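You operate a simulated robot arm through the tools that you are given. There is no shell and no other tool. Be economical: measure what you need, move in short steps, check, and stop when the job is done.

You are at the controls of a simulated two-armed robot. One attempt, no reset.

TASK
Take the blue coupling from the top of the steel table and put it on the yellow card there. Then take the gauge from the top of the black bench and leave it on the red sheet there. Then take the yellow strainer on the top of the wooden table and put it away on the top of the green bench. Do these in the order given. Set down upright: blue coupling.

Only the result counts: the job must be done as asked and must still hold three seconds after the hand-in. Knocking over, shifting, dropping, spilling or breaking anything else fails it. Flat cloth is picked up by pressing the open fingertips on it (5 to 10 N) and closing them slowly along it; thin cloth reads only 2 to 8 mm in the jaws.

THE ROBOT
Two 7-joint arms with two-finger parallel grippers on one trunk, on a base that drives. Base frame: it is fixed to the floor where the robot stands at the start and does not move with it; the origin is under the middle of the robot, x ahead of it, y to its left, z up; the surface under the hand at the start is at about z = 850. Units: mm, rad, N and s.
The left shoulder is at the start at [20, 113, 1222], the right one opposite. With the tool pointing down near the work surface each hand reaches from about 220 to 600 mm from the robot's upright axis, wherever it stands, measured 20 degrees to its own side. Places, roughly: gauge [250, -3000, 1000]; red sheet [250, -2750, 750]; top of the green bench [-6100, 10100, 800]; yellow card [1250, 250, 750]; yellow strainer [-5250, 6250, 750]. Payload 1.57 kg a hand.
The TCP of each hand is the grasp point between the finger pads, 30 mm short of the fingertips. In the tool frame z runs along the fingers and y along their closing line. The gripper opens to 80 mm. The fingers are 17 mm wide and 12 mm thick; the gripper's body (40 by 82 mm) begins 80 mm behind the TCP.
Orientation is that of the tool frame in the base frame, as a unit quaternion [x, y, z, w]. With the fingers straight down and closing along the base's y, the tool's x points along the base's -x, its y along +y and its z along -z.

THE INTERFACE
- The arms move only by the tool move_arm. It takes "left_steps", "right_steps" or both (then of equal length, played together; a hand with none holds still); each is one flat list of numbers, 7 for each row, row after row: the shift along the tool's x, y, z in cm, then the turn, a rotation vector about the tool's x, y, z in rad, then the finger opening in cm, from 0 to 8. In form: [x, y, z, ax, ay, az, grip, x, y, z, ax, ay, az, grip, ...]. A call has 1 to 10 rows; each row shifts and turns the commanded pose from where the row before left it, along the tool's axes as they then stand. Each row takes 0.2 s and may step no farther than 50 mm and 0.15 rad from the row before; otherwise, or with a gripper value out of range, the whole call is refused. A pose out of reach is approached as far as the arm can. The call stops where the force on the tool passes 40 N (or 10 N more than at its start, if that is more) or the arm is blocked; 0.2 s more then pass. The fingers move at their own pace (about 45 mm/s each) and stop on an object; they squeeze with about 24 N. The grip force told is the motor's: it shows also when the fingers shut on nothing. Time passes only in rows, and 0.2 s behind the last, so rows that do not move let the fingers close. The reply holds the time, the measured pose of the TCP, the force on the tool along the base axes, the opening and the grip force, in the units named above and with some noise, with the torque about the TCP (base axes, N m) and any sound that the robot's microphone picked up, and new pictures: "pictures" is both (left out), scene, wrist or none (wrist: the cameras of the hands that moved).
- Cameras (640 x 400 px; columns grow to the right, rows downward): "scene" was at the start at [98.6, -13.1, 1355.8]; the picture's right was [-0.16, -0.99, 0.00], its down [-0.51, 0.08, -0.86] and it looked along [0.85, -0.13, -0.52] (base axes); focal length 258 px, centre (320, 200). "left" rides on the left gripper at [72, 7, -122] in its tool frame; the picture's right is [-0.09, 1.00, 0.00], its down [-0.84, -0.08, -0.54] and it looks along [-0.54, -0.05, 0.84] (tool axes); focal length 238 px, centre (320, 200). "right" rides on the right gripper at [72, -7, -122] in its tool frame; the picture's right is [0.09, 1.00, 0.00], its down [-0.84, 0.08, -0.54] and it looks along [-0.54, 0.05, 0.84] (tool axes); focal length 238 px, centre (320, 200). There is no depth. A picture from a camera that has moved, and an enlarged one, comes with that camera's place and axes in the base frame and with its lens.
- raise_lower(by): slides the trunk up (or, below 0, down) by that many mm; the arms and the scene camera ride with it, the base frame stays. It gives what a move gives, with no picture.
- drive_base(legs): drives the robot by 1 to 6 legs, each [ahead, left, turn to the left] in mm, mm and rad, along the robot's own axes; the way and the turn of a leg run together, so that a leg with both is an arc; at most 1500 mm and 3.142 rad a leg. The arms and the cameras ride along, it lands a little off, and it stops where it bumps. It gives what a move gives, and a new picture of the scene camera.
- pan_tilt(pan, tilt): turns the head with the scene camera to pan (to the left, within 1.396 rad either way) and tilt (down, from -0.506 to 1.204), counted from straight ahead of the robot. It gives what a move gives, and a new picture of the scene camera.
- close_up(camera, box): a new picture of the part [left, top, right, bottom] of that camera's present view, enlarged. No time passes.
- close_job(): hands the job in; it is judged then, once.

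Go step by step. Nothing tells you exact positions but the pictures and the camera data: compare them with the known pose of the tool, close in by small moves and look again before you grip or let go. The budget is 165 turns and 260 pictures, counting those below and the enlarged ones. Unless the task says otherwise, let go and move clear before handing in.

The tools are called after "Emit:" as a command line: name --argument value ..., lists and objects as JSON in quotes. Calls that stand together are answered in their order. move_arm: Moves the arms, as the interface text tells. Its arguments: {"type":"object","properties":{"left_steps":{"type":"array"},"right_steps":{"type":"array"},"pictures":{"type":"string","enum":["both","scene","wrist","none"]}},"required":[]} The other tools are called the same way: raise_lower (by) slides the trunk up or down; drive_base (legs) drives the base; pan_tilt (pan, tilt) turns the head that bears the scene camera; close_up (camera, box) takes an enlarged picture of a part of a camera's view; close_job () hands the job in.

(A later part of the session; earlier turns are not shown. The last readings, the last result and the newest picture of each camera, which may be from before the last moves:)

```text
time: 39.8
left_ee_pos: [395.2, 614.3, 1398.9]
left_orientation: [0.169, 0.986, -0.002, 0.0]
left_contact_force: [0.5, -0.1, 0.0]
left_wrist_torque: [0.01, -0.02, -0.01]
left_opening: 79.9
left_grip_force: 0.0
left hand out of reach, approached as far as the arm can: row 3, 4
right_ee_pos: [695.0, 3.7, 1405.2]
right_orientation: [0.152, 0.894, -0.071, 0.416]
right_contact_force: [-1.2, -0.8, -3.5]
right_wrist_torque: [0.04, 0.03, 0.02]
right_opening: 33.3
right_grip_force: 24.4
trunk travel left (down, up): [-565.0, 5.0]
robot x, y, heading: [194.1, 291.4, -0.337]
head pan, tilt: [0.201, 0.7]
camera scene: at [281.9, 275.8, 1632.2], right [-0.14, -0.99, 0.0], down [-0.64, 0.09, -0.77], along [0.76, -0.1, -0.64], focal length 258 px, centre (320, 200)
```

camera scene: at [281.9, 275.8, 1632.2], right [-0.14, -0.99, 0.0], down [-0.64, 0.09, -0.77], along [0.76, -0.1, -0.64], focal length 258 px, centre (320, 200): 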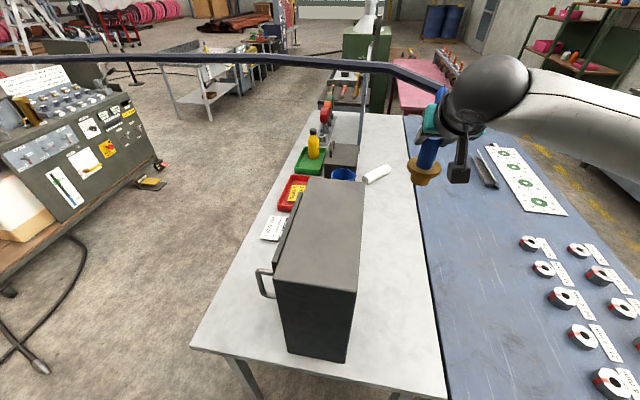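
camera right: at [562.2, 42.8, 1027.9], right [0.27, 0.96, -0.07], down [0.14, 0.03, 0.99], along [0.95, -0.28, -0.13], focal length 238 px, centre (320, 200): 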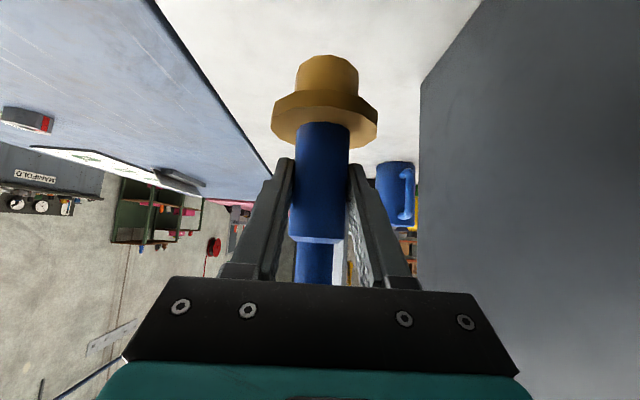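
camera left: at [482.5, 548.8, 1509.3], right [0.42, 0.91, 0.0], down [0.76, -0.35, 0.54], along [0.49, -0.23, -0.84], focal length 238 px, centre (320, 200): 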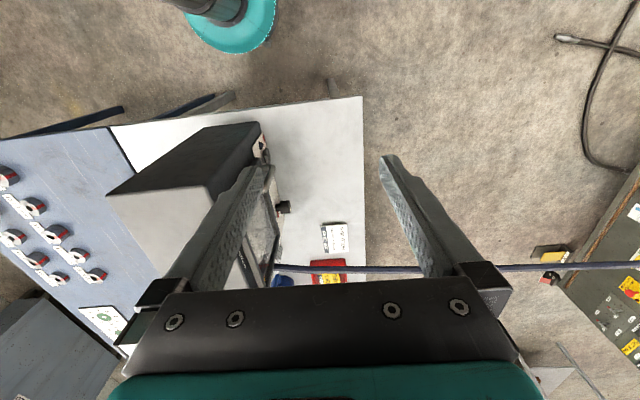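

Clear. I'll drive sideways to the left past the table corner, carrying the coupling over the scope.

Emit:
drive_base --legs '[[0, 350, 0]]'

Emit:
drive_base --legs '[[0, 370, 0]]'

```text
time: 42.0
left_ee_pos: [506.1, 938.7, 1399.0]
left_orientation: [0.163, 0.987, -0.002, 0.0]
left_contact_force: [0.1, -0.5, 0.0]
left_wrist_torque: [-0.02, 0.0, -0.01]
left_opening: 80.0
left_grip_force: 0.1
right_ee_pos: [810.3, 330.1, 1403.6]
right_orientation: [0.148, 0.895, -0.068, 0.415]
right_contact_force: [0.2, -0.3, -4.8]
right_wrist_torque: [-0.01, 0.01, 0.04]
right_opening: 33.3
right_grip_force: 23.9
trunk travel left (down, up): [-565.0, 5.0]
robot x, y, heading: [301.5, 607.7, -0.328]
head pan, tilt: [0.201, 0.7]
camera scene: at [396.0, 598.4, 1632.0], right [-0.13, -0.99, 0.0], down [-0.64, 0.08, -0.76], along [0.76, -0.1, -0.64], focal length 258 px, centre (320, 200)
```

scene: 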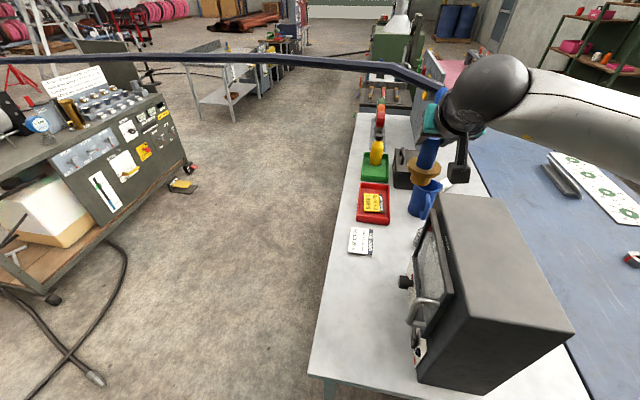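

```text
time: 44.3
left_ee_pos: [624.0, 1285.2, 1397.8]
left_orientation: [0.162, 0.987, -0.001, 0.001]
left_contact_force: [-0.2, 0.6, 1.4]
left_wrist_torque: [0.0, 0.0, 0.03]
left_opening: 79.9
left_grip_force: 0.0
right_ee_pos: [930.6, 679.9, 1403.6]
right_orientation: [0.147, 0.895, -0.069, 0.415]
right_contact_force: [-0.9, -0.7, -4.1]
right_wrist_torque: [0.02, 0.04, -0.03]
right_opening: 33.6
right_grip_force: 24.0
trunk travel left (down, up): [-565.0, 5.0]
robot x, y, heading: [417.1, 955.6, -0.324]
head pan, tilt: [0.201, 0.7]
camera scene: at [514.5, 946.8, 1632.0], right [-0.13, -0.99, 0.0], down [-0.64, 0.08, -0.76], along [0.76, -0.1, -0.64], focal length 258 px, centre (320, 200)
```

scene: 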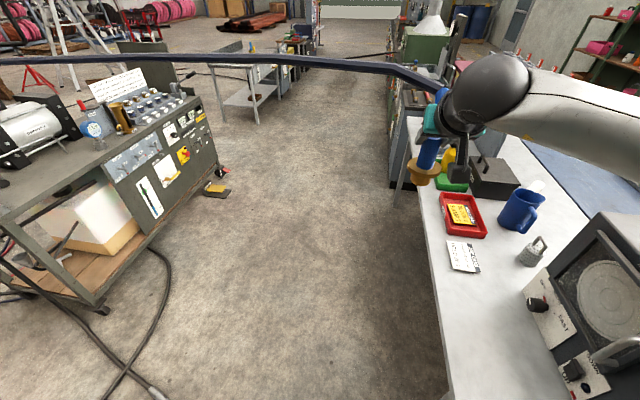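

Coupling is now off the table's left side. I'll look left to see where the hose runs relative to my left arm.

Emit:
pan_tilt --pan 1.0 --tilt 0.3

```text
time: 45.5
left_ee_pos: [624.7, 1285.7, 1398.5]
left_orientation: [0.162, 0.987, -0.001, -0.001]
left_contact_force: [0.1, -0.1, 0.3]
left_wrist_torque: [0.01, -0.01, 0.01]
left_opening: 80.1
left_grip_force: 0.0
right_ee_pos: [930.2, 678.8, 1403.9]
right_orientation: [0.148, 0.895, -0.069, 0.415]
right_contact_force: [-0.4, 0.0, -5.4]
right_wrist_torque: [0.03, 0.05, -0.02]
right_opening: 33.2
right_grip_force: 24.0
trunk travel left (down, up): [-565.0, 5.0]
robot x, y, heading: [423.7, 960.0, -0.327]
head pan, tilt: [1.0, 0.3]
camera scene: at [503.2, 1015.7, 1668.1], right [0.62, -0.78, 0.0], down [-0.23, -0.18, -0.96], along [0.75, 0.6, -0.3], focal length 258 px, centre (320, 200)
```

scene: 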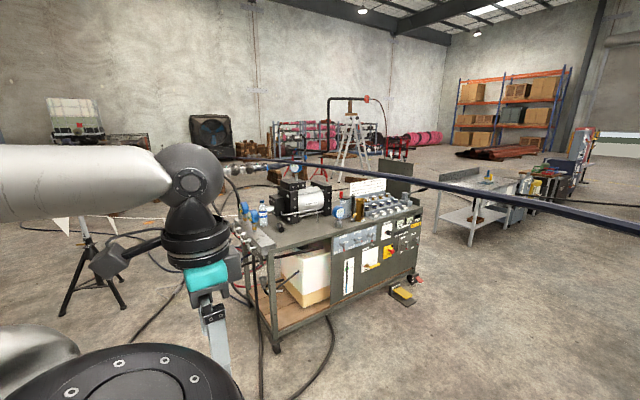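

The hose runs taut to the far end of the cart, clear of the left arm. I'll drive ahead along the table's left side.

Emit:
drive_base --legs '[[590, 0, 0]]'

Emit:
pan_tilt --pan -0.5 --tilt 0.7

```text
time: 48.8
left_ee_pos: [1184.3, 1094.3, 1399.1]
left_orientation: [0.165, 0.986, -0.001, 0.0]
left_contact_force: [0.3, -0.3, -1.0]
left_wrist_torque: [0.0, 0.0, 0.01]
left_opening: 80.1
left_grip_force: 0.0
right_ee_pos: [1487.8, 485.6, 1402.8]
right_orientation: [0.15, 0.895, -0.07, 0.415]
right_contact_force: [-1.3, -0.5, -4.2]
right_wrist_torque: [-0.03, 0.02, 0.0]
right_opening: 33.3
right_grip_force: 23.6
trunk travel left (down, up): [-565.0, 5.0]
robot x, y, heading: [981.1, 771.4, -0.329]
head pan, tilt: [1.0, 0.3]
camera scene: at [1061.5, 824.5, 1668.2], right [0.62, -0.78, 0.0], down [-0.23, -0.18, -0.96], along [0.75, 0.59, -0.3], focal length 258 px, centre (320, 200)
```

scene: 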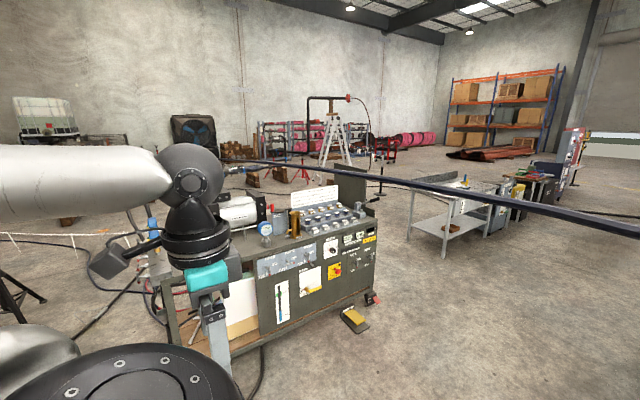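

```text
time: 50.4
left_ee_pos: [1184.4, 1093.8, 1398.1]
left_orientation: [0.165, 0.986, -0.002, 0.0]
left_contact_force: [-0.6, -0.7, 0.2]
left_wrist_torque: [0.02, -0.04, -0.02]
left_opening: 80.0
left_grip_force: 0.0
right_ee_pos: [1486.6, 485.2, 1403.9]
right_orientation: [0.15, 0.895, -0.07, 0.415]
right_contact_force: [0.2, 0.9, -4.6]
right_wrist_torque: [0.0, 0.04, 0.02]
right_opening: 33.1
right_grip_force: 24.0
trunk travel left (down, up): [-565.0, 5.0]
robot x, y, heading: [976.5, 771.6, -0.332]
head pan, tilt: [-0.499, 0.7]
camera scene: at [1045.3, 704.0, 1632.0], right [-0.74, -0.67, 0.0], down [-0.43, 0.48, -0.76], along [0.52, -0.56, -0.64], focal length 258 px, centre (320, 200)
```

scene: 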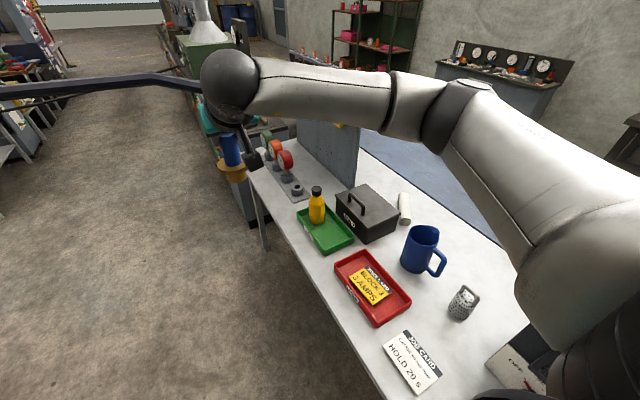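

I see the red tray with the yellow card at about (1248, 250). I'll bring the hand over it while still high.

Emit:
move_arm --right_steps '[1.37, -4.29, -1.63, 0, 0, 0, 0, 1.37, -4.29, -1.63, 0, 0, 0, 0, 1.37, -4.29, -1.63, 0, 0, 0, 0, 1.37, -4.29, -1.63, 0, 0, 0, 0, 1.37, -4.29, -1.63, 0, 0, 0, 0, 1.37, -4.29, -1.63, 0, 0, 0, 0, 1.37, -4.29, -1.63, 0, 0, 0, 0, 0, 0, 0, 0, 0, 0, 0]'

```text
time: 52.2
left_ee_pos: [1184.2, 1093.6, 1397.5]
left_orientation: [0.166, 0.986, -0.002, -0.001]
left_contact_force: [0.0, 0.7, 0.4]
left_wrist_torque: [-0.04, 0.06, 0.0]
left_opening: 79.8
left_grip_force: 0.1
right_ee_pos: [1248.7, 250.8, 1405.8]
right_orientation: [0.15, 0.894, -0.07, 0.416]
right_contact_force: [0.2, 0.0, -6.2]
right_wrist_torque: [0.01, 0.06, 0.02]
right_opening: 33.1
right_grip_force: 24.0
trunk travel left (down, up): [-565.0, 5.0]
robot x, y, heading: [977.4, 765.9, -0.336]
head pan, tilt: [-0.499, 0.7]
camera scene: at [1046.1, 703.8, 1632.0], right [-0.74, -0.67, 0.0], down [-0.43, 0.48, -0.76], along [0.52, -0.56, -0.64], focal length 258 px, centre (320, 200)
camera right: at [1113.6, 289.9, 1430.2], right [0.27, 0.96, -0.07], down [0.15, 0.03, 0.99], along [0.95, -0.28, -0.13], focal length 238 px, centre (320, 200)
```

scene: 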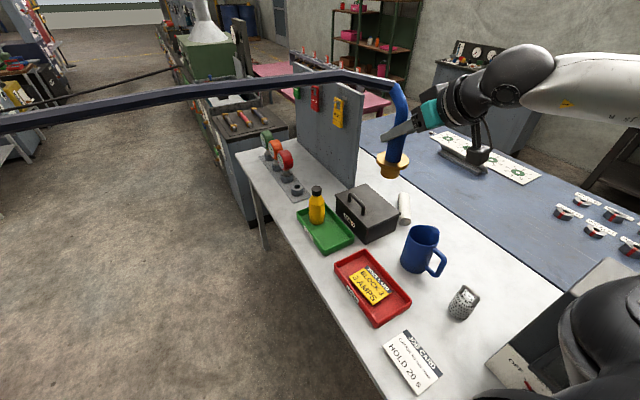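
right: 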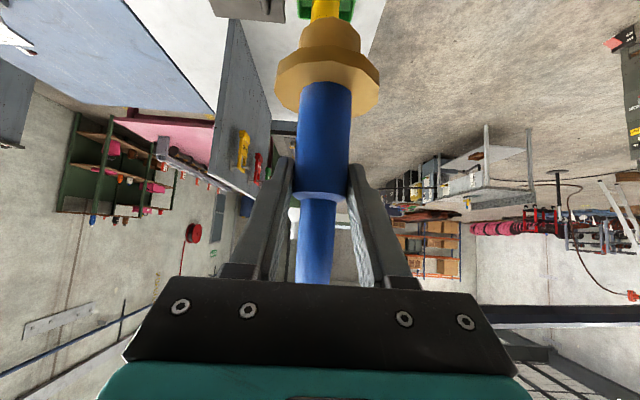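

The coupling has slid down about 25 mm in the grip, so I should put it down soon. First I check where the right elbow is relative to the scope.

Emit:
pan_tilt --pan -1.1 --tilt 0.75

Emit:
close_up --camera "left" --box '[0, 0, 640, 400]'

```text
time: 53.2
left_ee_pos: [1182.8, 1094.4, 1398.4]
left_orientation: [0.164, 0.986, -0.001, 0.0]
left_contact_force: [-0.8, -0.3, -0.2]
left_wrist_torque: [0.03, -0.03, 0.01]
left_opening: 80.0
left_grip_force: 0.0
right_ee_pos: [1246.8, 250.2, 1405.6]
right_orientation: [0.151, 0.894, -0.07, 0.415]
right_contact_force: [0.2, -0.6, -4.8]
right_wrist_torque: [0.03, 0.0, -0.03]
right_opening: 33.3
right_grip_force: 23.7
trunk travel left (down, up): [-565.0, 5.0]
robot x, y, heading: [978.9, 770.8, -0.333]
head pan, tilt: [-1.1, 0.75]
camera scene: at [999.5, 684.5, 1627.8], right [-0.99, -0.14, 0.0], down [-0.1, 0.68, -0.73], along [0.1, -0.72, -0.68], focal length 258 px, centre (320, 200)
```

scene: 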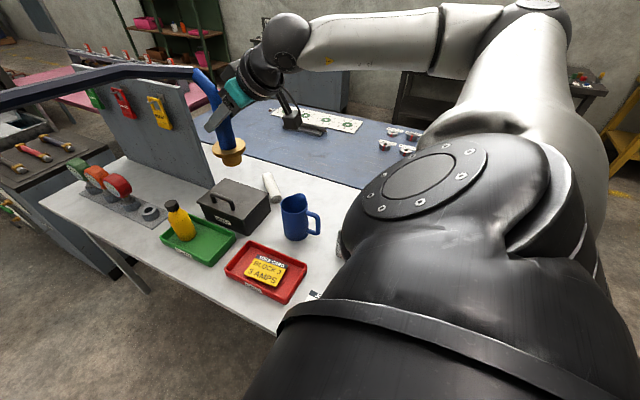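

```text
1.00 times, centred on (320, 200) of left (not enlarged: the box is as wide or as high as the picture)
camera zoom: at [1119.7, 1123.1, 1520.2], right [0.41, 0.91, 0.0], down [0.77, -0.34, 0.54], along [0.49, -0.23, -0.84], focal length 238 px, centre (320, 200)
```

zoom: 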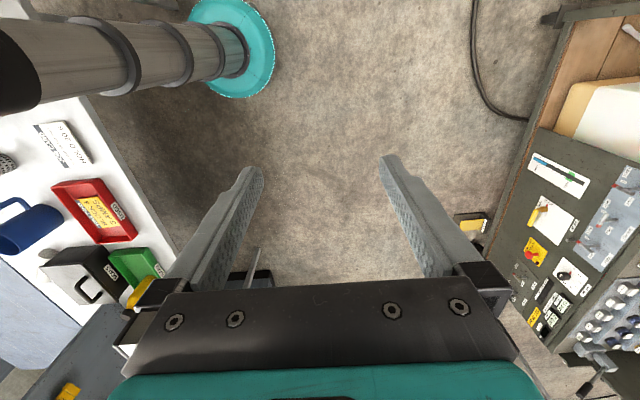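

The elbow is right above the scope, so lowering here would hit it. I check first whether the coupling is still slipping.

Emit:
close_up --camera "right" --box '[220, 0, 420, 300]'

```text
1.33 times, centred on (320, 150) of right
camera zoom: at [1113.0, 290.0, 1430.1], right [0.27, 0.96, -0.07], down [0.14, 0.03, 0.99], along [0.95, -0.28, -0.13], focal length 318 px, centre (320, 267)
```

zoom: 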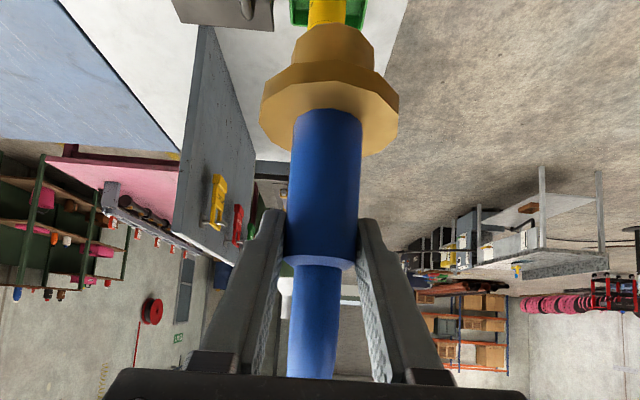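

It is not slipping statically. I'll re-pose: bring the hand inward, yaw it 0.9 rad left relative to the robot, then turn the robot 0.9 rad right so the elbow clears the scope — gently.

Emit:
move_arm --right_steps '[-0.2, 1.5, 0.24, 0, 0, 0, 0, -0.4, 3, 0.48, 0, 0, 0, 0, -0.4, 3, 0.48, 0, 0, 0, 0, -0.4, 3, 0.48, 0, 0, 0, 0, -0.4, 3, 0.48, 0, 0, 0, 0, -0.4, 3, 0.48, 0, 0, 0, 0, -0.4, 3, 0.48, 0, 0, 0, 0, -0.4, 3, 0.48, 0, 0, 0, 0, -0.2, 1.5, 0.24, 0, 0, 0, 0]' --pictures "wrist"

Emit:
move_arm --right_steps '[0, 0, 0, -0.0766, 0, -0.0643, 0, 0, 0, 0, -0.0766, 0, -0.0643, 0, 0, 0, 0, -0.0766, 0, -0.0643, 0, 0, 0, 0, -0.0766, 0, -0.0643, 0, 0, 0, 0, -0.0766, 0, -0.0643, 0, 0, 0, 0, -0.0766, 0, -0.0643, 0, 0, 0, 0, -0.0766, 0, -0.0643, 0, 0, 0, 0, -0.0766, 0, -0.0643, 0, 0, 0, 0, -0.0766, 0, -0.0643, 0]' --pictures "both"

```text
time: 55.2
left_ee_pos: [1183.3, 1094.3, 1397.9]
left_orientation: [0.165, 0.986, -0.001, -0.001]
left_contact_force: [-0.5, 0.9, 0.3]
left_wrist_torque: [0.02, 0.07, 0.04]
left_opening: 79.8
left_grip_force: 0.0
right_ee_pos: [1372.7, 461.1, 1402.0]
right_orientation: [0.15, 0.894, -0.072, 0.415]
right_contact_force: [0.2, -0.7, -4.5]
right_wrist_torque: [0.03, -0.01, -0.01]
right_opening: 33.4
right_grip_force: 24.1
trunk travel left (down, up): [-565.0, 5.0]
robot x, y, heading: [979.6, 769.5, -0.329]
head pan, tilt: [-1.1, 0.75]
camera right: at [1238.3, 501.2, 1425.9], right [0.27, 0.96, -0.07], down [0.15, 0.03, 0.99], along [0.95, -0.28, -0.13], focal length 238 px, centre (320, 200)
```

right: 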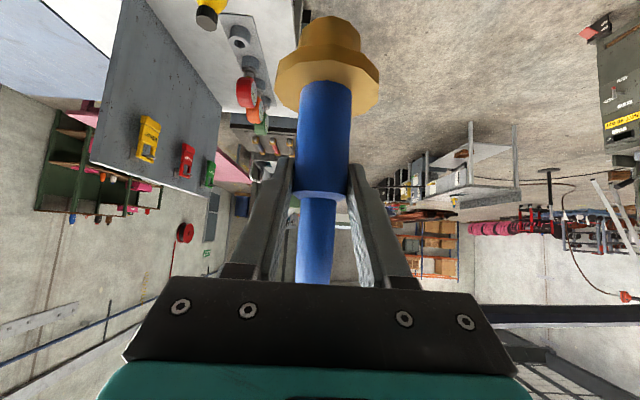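

```text
time: 57.2
left_ee_pos: [1183.6, 1093.9, 1398.1]
left_orientation: [0.165, 0.986, -0.002, 0.0]
left_contact_force: [-0.6, 0.4, -0.7]
left_wrist_torque: [-0.01, 0.07, 0.02]
left_opening: 80.1
left_grip_force: 0.1
right_ee_pos: [1371.5, 461.7, 1403.4]
right_orientation: [-0.165, 0.892, 0.078, 0.414]
right_contact_force: [-0.1, -0.5, -4.0]
right_wrist_torque: [0.0, 0.01, 0.0]
right_opening: 33.2
right_grip_force: 24.3
right hand out of reach, approached as far as the arm can: row 8, 9
trunk travel left (down, up): [-565.0, 5.0]
robot x, y, heading: [978.4, 773.2, -0.33]
head pan, tilt: [-1.1, 0.75]
camera scene: at [999.4, 684.5, 1627.8], right [-0.99, -0.14, 0.0], down [-0.09, 0.68, -0.73], along [0.1, -0.72, -0.68], focal length 258 px, centre (320, 200)
camera right: at [1244.7, 404.0, 1427.5], right [-0.41, 0.91, -0.07], down [0.09, 0.12, 0.99], along [0.91, 0.4, -0.13], focal length 238 px, centre (320, 200)
```

scene: 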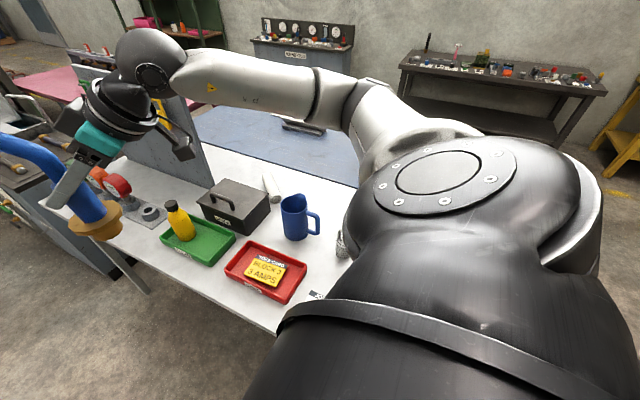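
right: 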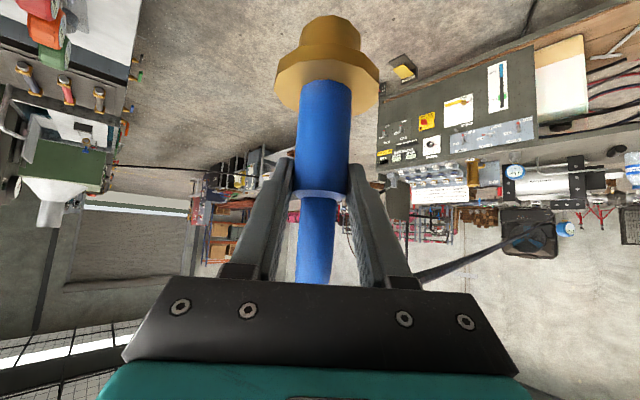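

Yaw reached 0.70 rad and the grip is steady. Now I'll turn the robot right 0.7 rad and shift to bring the hand above the card.

Emit:
drive_base --legs '[[0, 0, -0.35], [0, 0, -0.35], [113, 130, 0]]'

Emit:
pan_tilt --pan -0.7 --tilt 0.75

Emit:
close_up --camera "right" --box '[0, 0, 640, 400]'

```text
time: 60.9
left_ee_pos: [1514.6, 838.3, 1397.1]
left_orientation: [0.506, 0.863, -0.002, -0.001]
left_contact_force: [0.6, 0.5, -0.5]
left_wrist_torque: [0.0, 0.04, 0.01]
left_opening: 80.1
left_grip_force: 0.1
right_ee_pos: [1233.2, 240.0, 1404.2]
right_orientation: [0.163, 0.892, -0.074, 0.415]
right_contact_force: [0.1, -0.7, -3.6]
right_wrist_torque: [0.02, 0.02, -0.01]
right_opening: 33.0
right_grip_force: 23.8
trunk travel left (down, up): [-565.0, 5.0]
robot x, y, heading: [1144.1, 732.7, -1.064]
head pan, tilt: [-1.1, 0.75]
camera scene: at [1103.2, 655.8, 1627.8], right [-0.83, 0.56, 0.0], down [0.38, 0.57, -0.73], along [-0.41, -0.61, -0.68], focal length 258 px, centre (320, 200)
```

scene: 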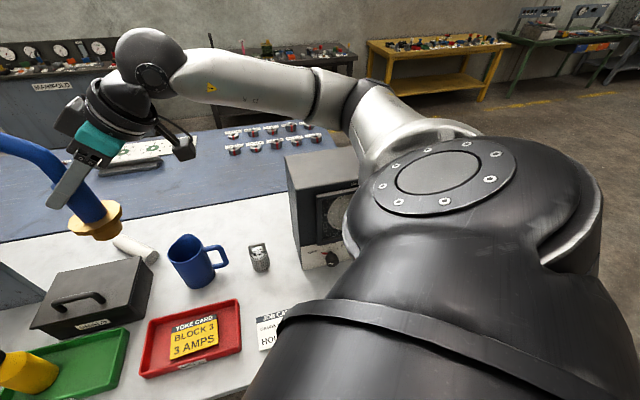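

```text
time: 61.8
left_ee_pos: [1513.6, 838.2, 1398.5]
left_orientation: [0.505, 0.863, -0.001, -0.001]
left_contact_force: [0.1, 1.2, 0.6]
left_wrist_torque: [0.03, -0.03, -0.03]
left_opening: 80.1
left_grip_force: 0.1
right_ee_pos: [1231.4, 240.1, 1403.2]
right_orientation: [0.163, 0.892, -0.075, 0.415]
right_contact_force: [-0.1, -0.3, -4.1]
right_wrist_torque: [0.04, 0.04, -0.01]
right_opening: 33.6
right_grip_force: 24.0
trunk travel left (down, up): [-565.0, 5.0]
robot x, y, heading: [1142.5, 732.7, -1.059]
head pan, tilt: [-0.7, 0.75]
camera scene: at [1132.5, 643.6, 1627.8], right [-0.98, 0.19, 0.0], down [0.13, 0.67, -0.73], along [-0.14, -0.72, -0.68], focal length 258 px, centre (320, 200)
```

scene: 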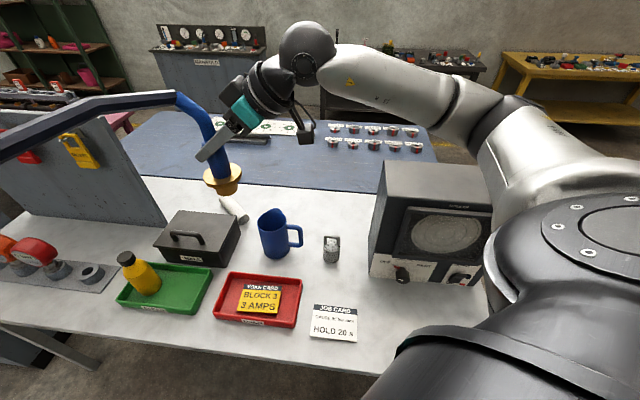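

```text
1.00 times, centred on (320, 200) of right (not enlarged: the box is as wide or as high as the picture)
camera zoom: at [1099.0, 283.6, 1427.5], right [0.3, 0.95, -0.07], down [0.14, 0.03, 0.99], along [0.94, -0.3, -0.13], focal length 238 px, centre (320, 200)
```

zoom: 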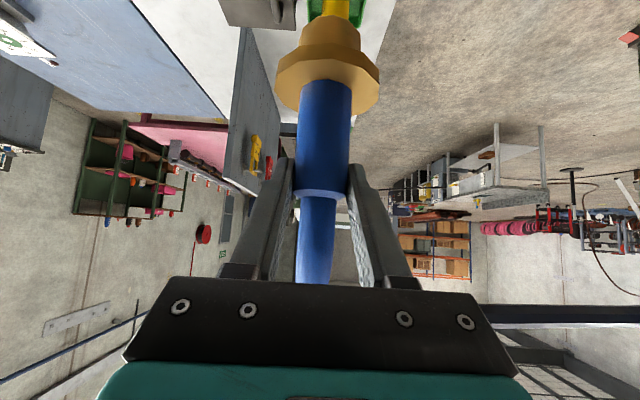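

Card is at about (1240, 240) and the hand is above it, but the elbow still stands close to the scope front. I'll back the robot off from the table and counter-move the hand.

Emit:
drive_base --legs '[[-60, 120, 0]]'

Emit:
move_arm --right_steps '[0.25, -2.13, -0.3, 0, 0, 0, 0, 0.25, -2.13, -0.3, 0, 0, 0, 0, 0.25, -2.13, -0.3, 0, 0, 0, 0, 0.25, -2.13, -0.3, 0, 0, 0, 0, 0.25, -2.13, -0.3, 0, 0, 0, 0, 0.25, -2.13, -0.3, 0, 0, 0, 0, 0, 0, 0, 0, 0, 0, 0]' --pictures "both"

```text
time: 63.0
left_ee_pos: [1586.4, 949.6, 1399.0]
left_orientation: [0.506, 0.863, -0.002, -0.001]
left_contact_force: [0.0, -0.4, 1.2]
left_wrist_torque: [-0.02, 0.0, 0.0]
left_opening: 79.9
left_grip_force: 0.2
right_ee_pos: [1303.1, 350.6, 1403.9]
right_orientation: [0.163, 0.892, -0.074, 0.414]
right_contact_force: [-0.8, -1.3, -4.0]
right_wrist_torque: [0.03, 0.03, 0.0]
right_opening: 33.2
right_grip_force: 24.8
trunk travel left (down, up): [-565.0, 5.0]
robot x, y, heading: [1211.7, 842.6, -1.064]
head pan, tilt: [-0.7, 0.75]
camera scene: at [1205.3, 754.4, 1627.8], right [-0.98, 0.19, 0.0], down [0.13, 0.67, -0.73], along [-0.14, -0.72, -0.68], focal length 258 px, centre (320, 200)
```

scene: 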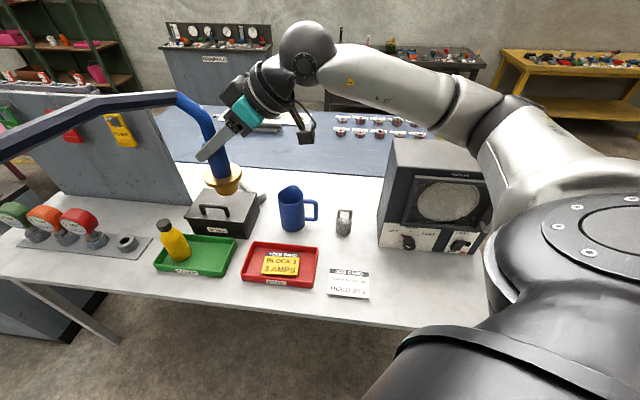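

```text
time: 64.7
left_ee_pos: [1586.1, 949.6, 1398.4]
left_orientation: [0.505, 0.863, -0.001, -0.001]
left_contact_force: [0.3, 0.0, 0.2]
left_wrist_torque: [0.0, -0.04, 0.0]
left_opening: 80.3
left_grip_force: 0.0
right_ee_pos: [1305.0, 351.6, 1404.0]
right_orientation: [0.165, 0.892, -0.075, 0.414]
right_contact_force: [0.6, -0.2, -3.7]
right_wrist_torque: [0.05, 0.06, -0.02]
right_opening: 33.4
right_grip_force: 23.9
right hand out of reach, approached as far as the arm can: row 1, 2, 3, 4, 5, 6
trunk travel left (down, up): [-565.0, 5.0]
robot x, y, heading: [1213.9, 844.9, -1.057]
head pan, tilt: [-0.7, 0.75]
camera scene: at [1205.4, 754.5, 1627.8], right [-0.98, 0.19, 0.0], down [0.13, 0.67, -0.73], along [-0.14, -0.72, -0.68], focal length 258 px, centre (320, 200)
camera right: at [1171.9, 394.4, 1427.4], right [0.3, 0.95, -0.07], down [0.15, 0.03, 0.99], along [0.94, -0.3, -0.13], focal length 238 px, centre (320, 200)
```

scene: 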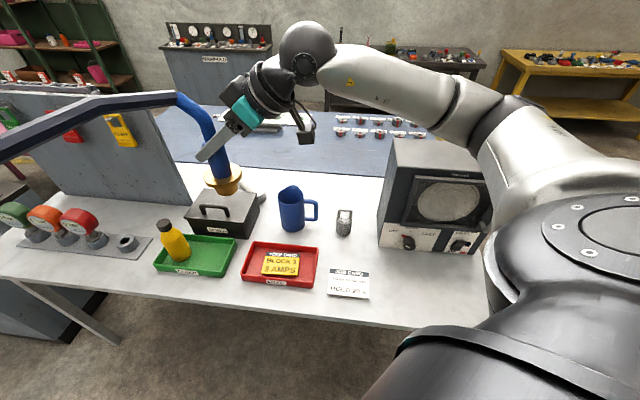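
right: 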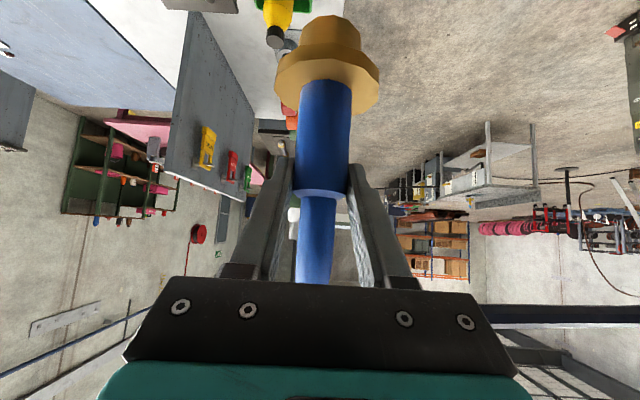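

The wrist yaw sits at its limit, so the shift didn't happen. I'll undo the shift command, back off the excess 0.25 rad yaw, then redo the shift.

Emit:
move_arm --right_steps '[-0.75, 4.2, 0.9, 0, 0, 0, 0, -0.75, 4.2, 0.9, 0, 0, 0, 0, 0, 4.38, 0, 0, 0, 0, 0, 0, 0, 0, 0.0766, 0, 0.0643, 0, 0, 0, 0, 0.0766, 0, 0.0643, 0, 0, 0, 0, 0.0383, 0, 0.0322, 0, 0, 0, 0, 0, 0, 0, 0]' --pictures "none"

Emit:
move_arm --right_steps '[0.25, -2.13, -0.3, 0, 0, 0, 0, 0.25, -2.13, -0.3, 0, 0, 0, 0, 0.25, -2.13, -0.3, 0, 0, 0, 0, 0.25, -2.13, -0.3, 0, 0, 0, 0, 0.25, -2.13, -0.3, 0, 0, 0, 0, 0.25, -2.13, -0.3, 0, 0, 0, 0, 0, 0, 0, 0, 0, 0, 0]' --pictures "both"

```text
time: 66.2
left_ee_pos: [1584.9, 949.6, 1399.2]
left_orientation: [0.506, 0.863, -0.001, -0.001]
left_contact_force: [0.4, 0.2, -0.2]
left_wrist_torque: [0.01, 0.03, 0.03]
left_opening: 79.8
left_grip_force: 0.0
right_ee_pos: [1372.9, 461.9, 1403.9]
right_orientation: [0.274, 0.864, -0.127, 0.402]
right_contact_force: [-0.4, 0.3, -3.9]
right_wrist_torque: [0.0, 0.01, -0.01]
right_opening: 33.2
right_grip_force: 23.7
trunk travel left (down, up): [-565.0, 5.0]
robot x, y, heading: [1216.3, 845.0, -1.053]
head pan, tilt: [-0.7, 0.75]
```

```text
time: 67.8
left_ee_pos: [1586.1, 949.6, 1397.7]
left_orientation: [0.506, 0.862, -0.002, 0.0]
left_contact_force: [-0.3, 0.7, -0.1]
left_wrist_torque: [-0.02, 0.01, 0.03]
left_opening: 80.1
left_grip_force: 0.0
right_ee_pos: [1278.5, 372.4, 1403.1]
right_orientation: [0.274, 0.865, -0.126, 0.401]
right_contact_force: [0.2, -0.6, -4.4]
right_wrist_torque: [-0.01, 0.05, -0.06]
right_opening: 33.1
right_grip_force: 23.5
trunk travel left (down, up): [-565.0, 5.0]
robot x, y, heading: [1212.9, 845.2, -1.06]
head pan, tilt: [-0.7, 0.75]
camera scene: at [1205.9, 754.5, 1627.8], right [-0.98, 0.19, 0.0], down [0.13, 0.67, -0.73], along [-0.14, -0.72, -0.68], focal length 258 px, centre (320, 200)
camera right: at [1162.0, 446.7, 1427.9], right [0.52, 0.85, -0.07], down [0.15, -0.01, 0.99], along [0.84, -0.53, -0.13], focal length 238 px, centre (320, 200)
```

scene: 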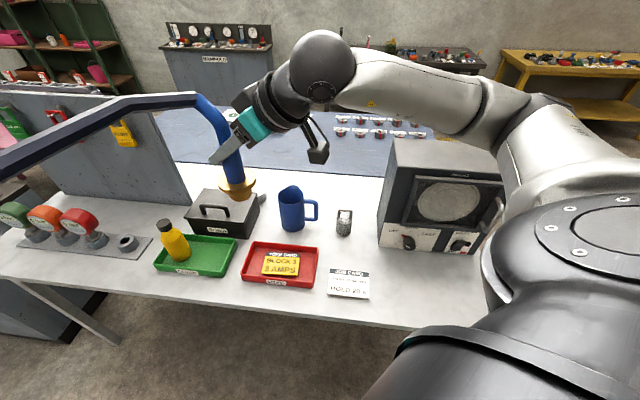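
right: 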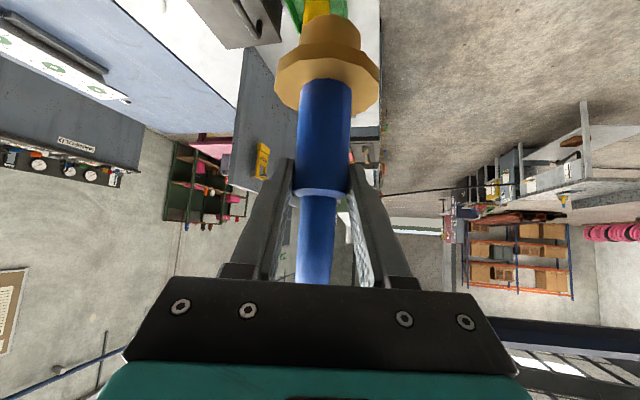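

Commands restart from the measured pose each call, so the hand simply moved back; it's now at (1278, 372) with free yaw. I'll bring it over the card at (1241, 235).

Emit:
move_arm --right_steps '[-0.5, -2.2, 0.6, 0, 0, 0, 0, -0.5, -2.2, 0.6, 0, 0, 0, 0, -0.5, -2.2, 0.6, 0, 0, 0, 0, -0.5, -2.2, 0.6, 0, 0, 0, 0, -0.5, -2.2, 0.6, 0, 0, 0, 0, -0.5, -2.2, 0.6, 0, 0, 0, 0, 0, 0, 0, 0, 0, 0, 0]' --pictures "both"

```text
time: 69.5
left_ee_pos: [1585.1, 949.7, 1398.3]
left_orientation: [0.505, 0.863, -0.001, -0.001]
left_contact_force: [0.0, 0.3, 0.5]
left_wrist_torque: [0.0, -0.01, 0.0]
left_opening: 79.9
left_grip_force: 0.1
right_ee_pos: [1249.2, 260.6, 1400.9]
right_orientation: [0.274, 0.865, -0.126, 0.402]
right_contact_force: [-0.7, 0.5, -4.2]
right_wrist_torque: [0.01, -0.02, 0.04]
right_opening: 33.4
right_grip_force: 23.7
right hand out of reach, approached as far as the arm can: row 6
trunk travel left (down, up): [-565.0, 5.0]
robot x, y, heading: [1219.4, 844.3, -1.061]
head pan, tilt: [-0.7, 0.75]
camera scene: at [1205.3, 754.1, 1627.8], right [-0.98, 0.19, 0.0], down [0.13, 0.67, -0.73], along [-0.14, -0.72, -0.68], focal length 258 px, centre (320, 200)
camera right: at [1131.5, 334.8, 1425.1], right [0.52, 0.85, -0.07], down [0.15, -0.01, 0.99], along [0.84, -0.53, -0.13], focal length 238 px, centre (320, 200)
```

scene: 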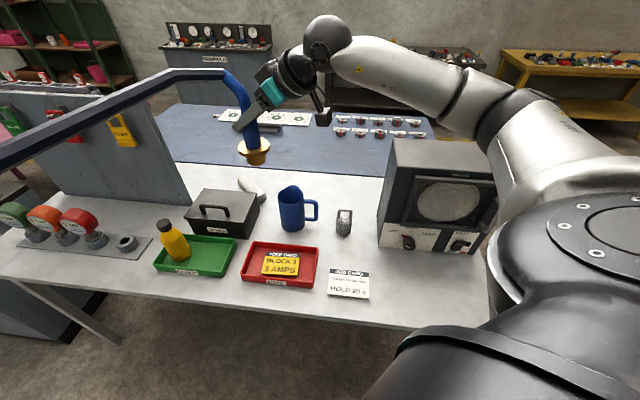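
right: 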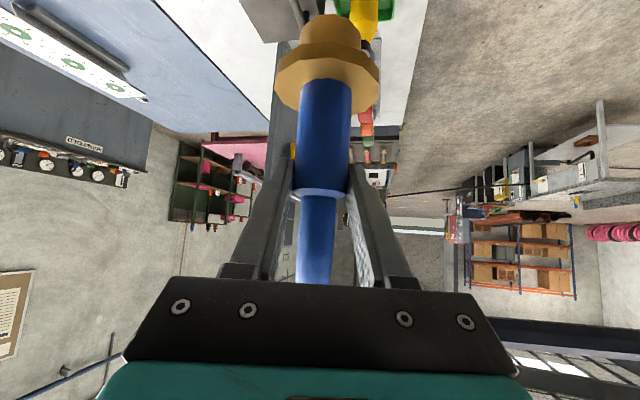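

The elbow now clears the scope. Before lowering I check the hose against my left arm.

Emit:
pan_tilt --pan 0.4 --tilt 0.4

```text
time: 70.8
left_ee_pos: [1585.5, 949.9, 1398.6]
left_orientation: [0.506, 0.863, -0.002, -0.001]
left_contact_force: [-0.8, 0.0, -0.9]
left_wrist_torque: [0.01, 0.01, -0.01]
left_opening: 80.1
left_grip_force: 0.0
right_ee_pos: [1250.6, 259.9, 1401.4]
right_orientation: [0.273, 0.865, -0.125, 0.401]
right_contact_force: [0.2, -0.3, -4.9]
right_wrist_torque: [0.03, 0.0, 0.03]
right_opening: 33.0
right_grip_force: 24.0
trunk travel left (down, up): [-565.0, 5.0]
robot x, y, heading: [1214.3, 844.7, -1.058]
head pan, tilt: [0.4, 0.4]
camera scene: at [1294.0, 778.8, 1658.9], right [-0.61, -0.79, 0.0], down [-0.31, 0.24, -0.92], along [0.73, -0.57, -0.39], focal length 258 px, centre (320, 200)
```

scene: 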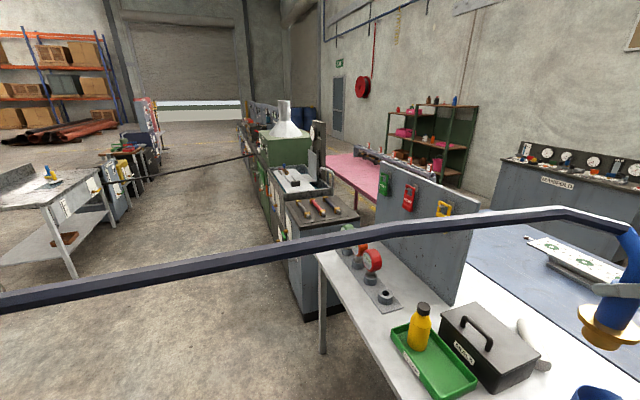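

The hose passes near my left hand. I look further left to judge the gap.

Emit:
pan_tilt --pan 1.3 --tilt 0.5

Emit:
close_up --camera "left" --box '[0, 0, 640, 400]'

```text
time: 72.0
left_ee_pos: [1585.4, 949.6, 1399.4]
left_orientation: [0.506, 0.863, -0.002, -0.001]
left_contact_force: [-0.3, 0.6, 0.8]
left_wrist_torque: [-0.02, 0.0, 0.0]
left_opening: 80.0
left_grip_force: 0.0
right_ee_pos: [1248.5, 259.8, 1400.0]
right_orientation: [0.273, 0.866, -0.125, 0.4]
right_contact_force: [-1.2, -0.8, -3.9]
right_wrist_torque: [0.03, -0.01, 0.03]
right_opening: 33.2
right_grip_force: 24.0
trunk travel left (down, up): [-565.0, 5.0]
robot x, y, heading: [1216.4, 841.3, -1.061]
head pan, tilt: [1.3, 0.499]
camera scene: at [1309.2, 857.2, 1649.8], right [0.24, -0.97, 0.0], down [-0.47, -0.11, -0.88], along [0.85, 0.21, -0.48], focal length 258 px, centre (320, 200)
```

scene: 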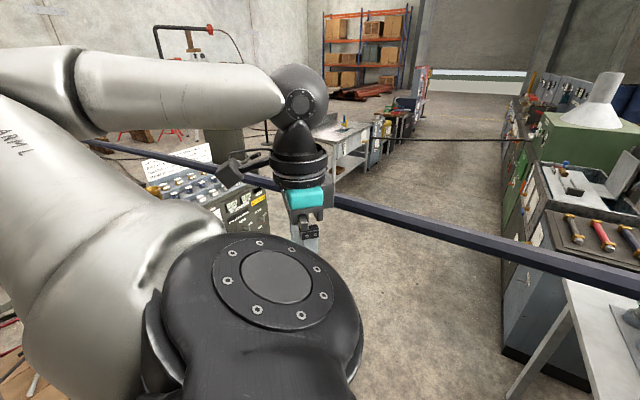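

```text
1.00 times, centred on (320, 200) of left (not enlarged: the box is as wide or as high as the picture)
camera zoom: at [1558.1, 1014.8, 1520.2], right [0.91, 0.41, 0.0], down [0.34, -0.77, 0.54], along [0.22, -0.5, -0.84], focal length 238 px, centre (320, 200)
```

zoom: 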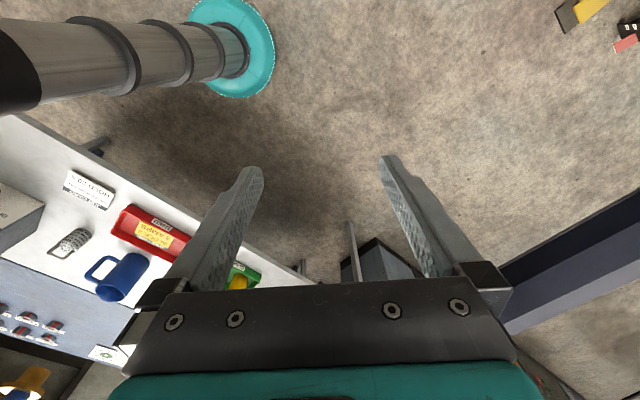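

The hose runs about 80 mm outside my left hand. I'll pull the left hand 120 mm inward.

Emit:
move_arm --left_steps '[0, -3, 0, 0, 0, 0, 8, 0, -3, 0, 0, 0, 0, 8, 0, -3, 0, 0, 0, 0, 8, 0, -3, 0, 0, 0, 0, 8]' --pictures "scene"

```text
time: 73.0
left_ee_pos: [1556.6, 892.7, 1447.6]
left_orientation: [0.506, 0.863, -0.001, -0.002]
left_contact_force: [0.3, -0.7, -0.2]
left_wrist_torque: [0.01, -0.01, 0.0]
left_opening: 80.2
left_grip_force: 0.1
left hand out of reach, approached as far as the arm can: row 1, 2, 3, 4
right_ee_pos: [1249.6, 259.3, 1401.2]
right_orientation: [0.274, 0.865, -0.126, 0.401]
right_contact_force: [-0.3, 1.4, -4.7]
right_wrist_torque: [0.03, -0.01, 0.04]
right_opening: 33.3
right_grip_force: 23.9
trunk travel left (down, up): [-565.0, 5.0]
robot x, y, heading: [1217.1, 845.2, -1.059]
head pan, tilt: [1.3, 0.499]
camera scene: at [1309.1, 856.6, 1649.8], right [0.24, -0.97, 0.0], down [-0.46, -0.11, -0.88], along [0.85, 0.21, -0.48], focal length 258 px, centre (320, 200)
```

scene: 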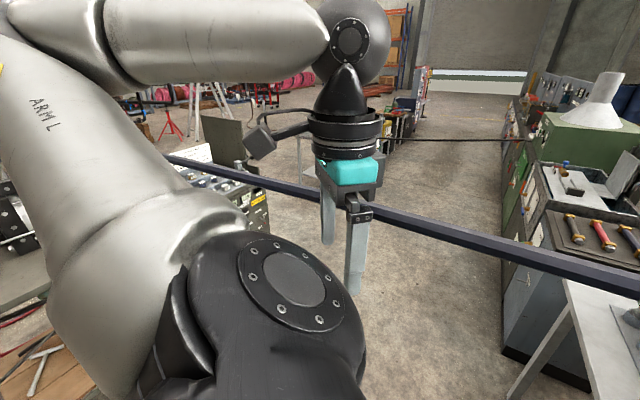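

Still only ~75 mm from the hose line. I'll try moving it directly away from the hose, with the fingers closed.

Emit:
move_arm --left_steps '[0, 0, -3, 0, 0, 0, 2, 2, -1.5, -1, 0, 0, 0, 0, 2, -1.5, 0, 0, 0, 0, 0, 2, -1.5, 0, 0, 0, 0, 0, 0, 0, 0, 0, 0, 0, 0]' --pictures "scene"

```text
time: 74.2
left_ee_pos: [1497.2, 925.9, 1499.2]
left_orientation: [0.505, 0.863, -0.001, -0.002]
left_contact_force: [0.1, -0.9, -0.2]
left_wrist_torque: [-0.01, 0.03, 0.01]
left_opening: 0.2
left_grip_force: 13.5
left hand out of reach, approached as far as the arm can: row 4
right_ee_pos: [1250.4, 260.2, 1402.1]
right_orientation: [0.274, 0.865, -0.126, 0.4]
right_contact_force: [-0.3, 0.0, -4.9]
right_wrist_torque: [-0.01, 0.04, -0.02]
right_opening: 33.5
right_grip_force: 24.0
trunk travel left (down, up): [-565.0, 5.0]
robot x, y, heading: [1216.6, 843.9, -1.06]
head pan, tilt: [1.3, 0.499]
camera scene: at [1309.8, 857.2, 1649.7], right [0.24, -0.97, 0.0], down [-0.47, -0.11, -0.88], along [0.85, 0.21, -0.48], focal length 258 px, centre (320, 200)
```

scene: 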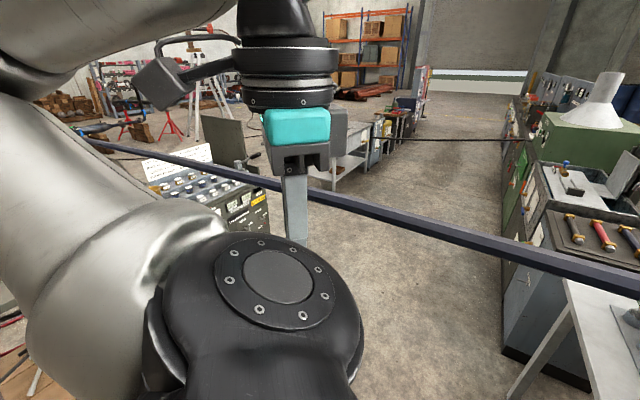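

The left hand is now ~140 mm clear of the hose. I'll lower the trunk by 300 and look.

Emit:
raise_lower --by -300

Emit:
pan_tilt --pan -0.6 --tilt 0.7

Emit:
close_up --camera "right" --box '[0, 0, 640, 400]'

```text
time: 77.2
left_ee_pos: [1495.0, 924.6, 1199.0]
left_orientation: [0.506, 0.863, -0.002, -0.002]
left_contact_force: [-0.9, -0.4, -0.5]
left_wrist_torque: [-0.02, 0.02, -0.01]
left_opening: 0.1
left_grip_force: 20.9
right_ee_pos: [1249.3, 260.6, 1101.8]
right_orientation: [0.274, 0.865, -0.126, 0.401]
right_contact_force: [-0.3, -0.3, -5.2]
right_wrist_torque: [0.04, -0.02, 0.0]
right_opening: 33.5
right_grip_force: 24.0
trunk travel left (down, up): [-265.0, 305.0]
robot x, y, heading: [1215.4, 840.0, -1.056]
head pan, tilt: [1.3, 0.499]
```

```text
time: 79.0
left_ee_pos: [1495.6, 924.7, 1198.6]
left_orientation: [0.505, 0.863, -0.002, -0.003]
left_contact_force: [-1.2, -0.2, -0.3]
left_wrist_torque: [-0.04, 0.0, 0.0]
left_opening: 0.0
left_grip_force: 21.3
right_ee_pos: [1249.2, 261.4, 1100.8]
right_orientation: [0.274, 0.865, -0.126, 0.401]
right_contact_force: [-0.7, 0.3, -4.6]
right_wrist_torque: [0.03, 0.02, 0.01]
right_opening: 33.3
right_grip_force: 23.7
trunk travel left (down, up): [-265.0, 305.0]
robot x, y, heading: [1216.0, 846.8, -1.06]
head pan, tilt: [-0.6, 0.7]
camera scene: at [1213.3, 751.2, 1332.0], right [-1.0, 0.09, 0.0], down [0.06, 0.64, -0.76], along [-0.07, -0.76, -0.64], focal length 258 px, centre (320, 200)
```

scene: 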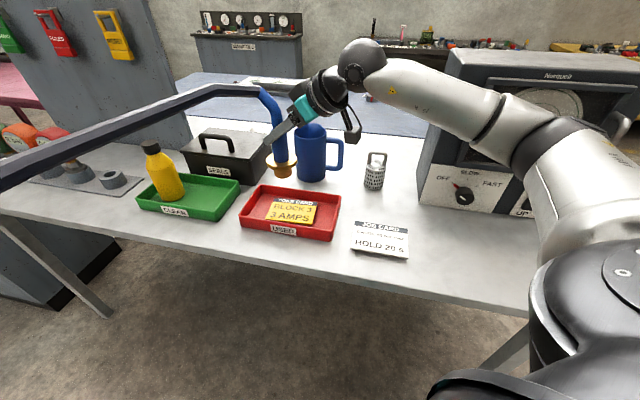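

```text
1.00 times, centred on (320, 200) of right (not enlarged: the box is as wide or as high as the picture)
camera zoom: at [1131.5, 335.3, 1125.1], right [0.52, 0.85, -0.07], down [0.15, -0.01, 0.99], along [0.84, -0.53, -0.13], focal length 238 px, centre (320, 200)
```

zoom: 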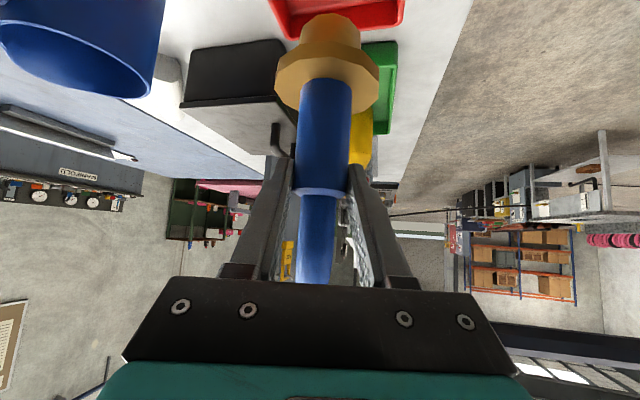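

The card centre is at about (1243, 233) and the coupling at (1249, 261). I'll nudge the base by the small difference.

Emit:
drive_base --legs '[[20, -18, 0]]'

Emit:
raise_lower --by -90

Emit:
close_up --camera "scene" --box '[220, 60, 380, 240]'

Emit:
close_up --camera "right" --box '[0, 0, 640, 400]'

```text
time: 79.9
left_ee_pos: [1489.0, 899.5, 1200.7]
left_orientation: [0.504, 0.864, -0.001, -0.002]
left_contact_force: [-0.3, -0.7, -0.1]
left_wrist_torque: [-0.01, -0.01, 0.0]
left_opening: 0.0
left_grip_force: 21.9
right_ee_pos: [1243.3, 232.5, 1100.0]
right_orientation: [0.275, 0.865, -0.126, 0.401]
right_contact_force: [-0.9, -0.2, -3.9]
right_wrist_torque: [0.02, 0.03, 0.03]
right_opening: 33.0
right_grip_force: 24.1
trunk travel left (down, up): [-265.0, 305.0]
robot x, y, heading: [1209.7, 817.8, -1.061]
head pan, tilt: [-0.6, 0.7]
camera scene: at [1206.9, 724.1, 1331.9], right [-1.0, 0.09, 0.0], down [0.06, 0.64, -0.76], along [-0.07, -0.76, -0.65], focal length 258 px, centre (320, 200)
```

scene: 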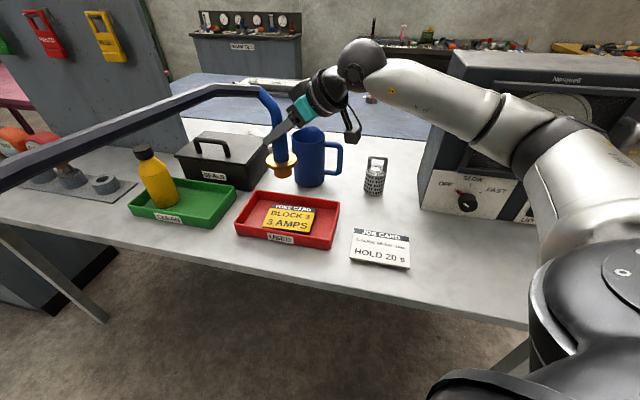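

```text
time: 81.1
left_ee_pos: [1488.2, 898.8, 1109.8]
left_orientation: [0.506, 0.863, -0.002, -0.002]
left_contact_force: [-0.1, 0.1, -0.4]
left_wrist_torque: [-0.04, -0.03, 0.0]
left_opening: 0.2
left_grip_force: 21.5
right_ee_pos: [1242.0, 233.6, 1010.6]
right_orientation: [0.274, 0.865, -0.126, 0.401]
right_contact_force: [-0.3, 0.5, -4.4]
right_wrist_torque: [0.05, 0.02, 0.0]
right_opening: 33.2
right_grip_force: 23.8
trunk travel left (down, up): [-175.0, 395.0]
robot x, y, heading: [1207.7, 818.6, -1.064]
head pan, tilt: [-0.6, 0.7]
```

```text
2.22 times, centred on (300, 150) of scene
camera zoom: at [1207.3, 725.6, 1242.1], right [-1.0, 0.09, 0.0], down [0.06, 0.64, -0.76], along [-0.07, -0.76, -0.64], focal length 574 px, centre (364, 311)
```

zoom: 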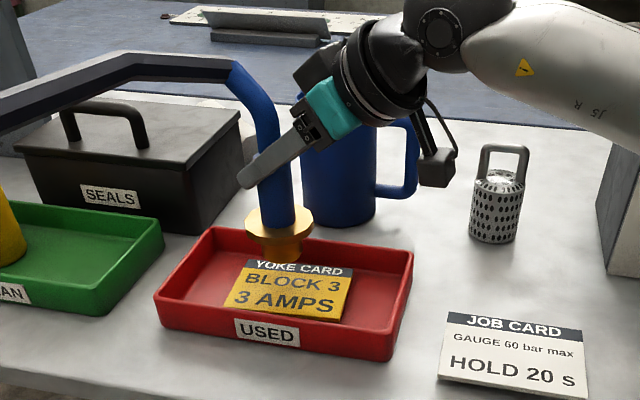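

```text
1.00 times, centred on (320, 200) of right (not enlarged: the box is as wide or as high as the picture)
camera zoom: at [1125.5, 309.7, 1035.2], right [0.52, 0.85, -0.07], down [0.15, -0.01, 0.99], along [0.84, -0.53, -0.13], focal length 238 px, centre (320, 200)
```

zoom: 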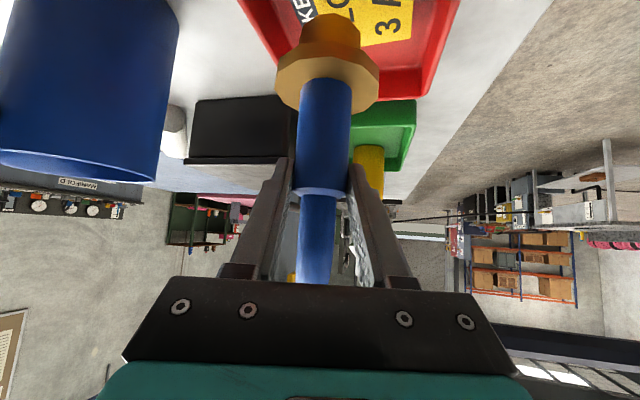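

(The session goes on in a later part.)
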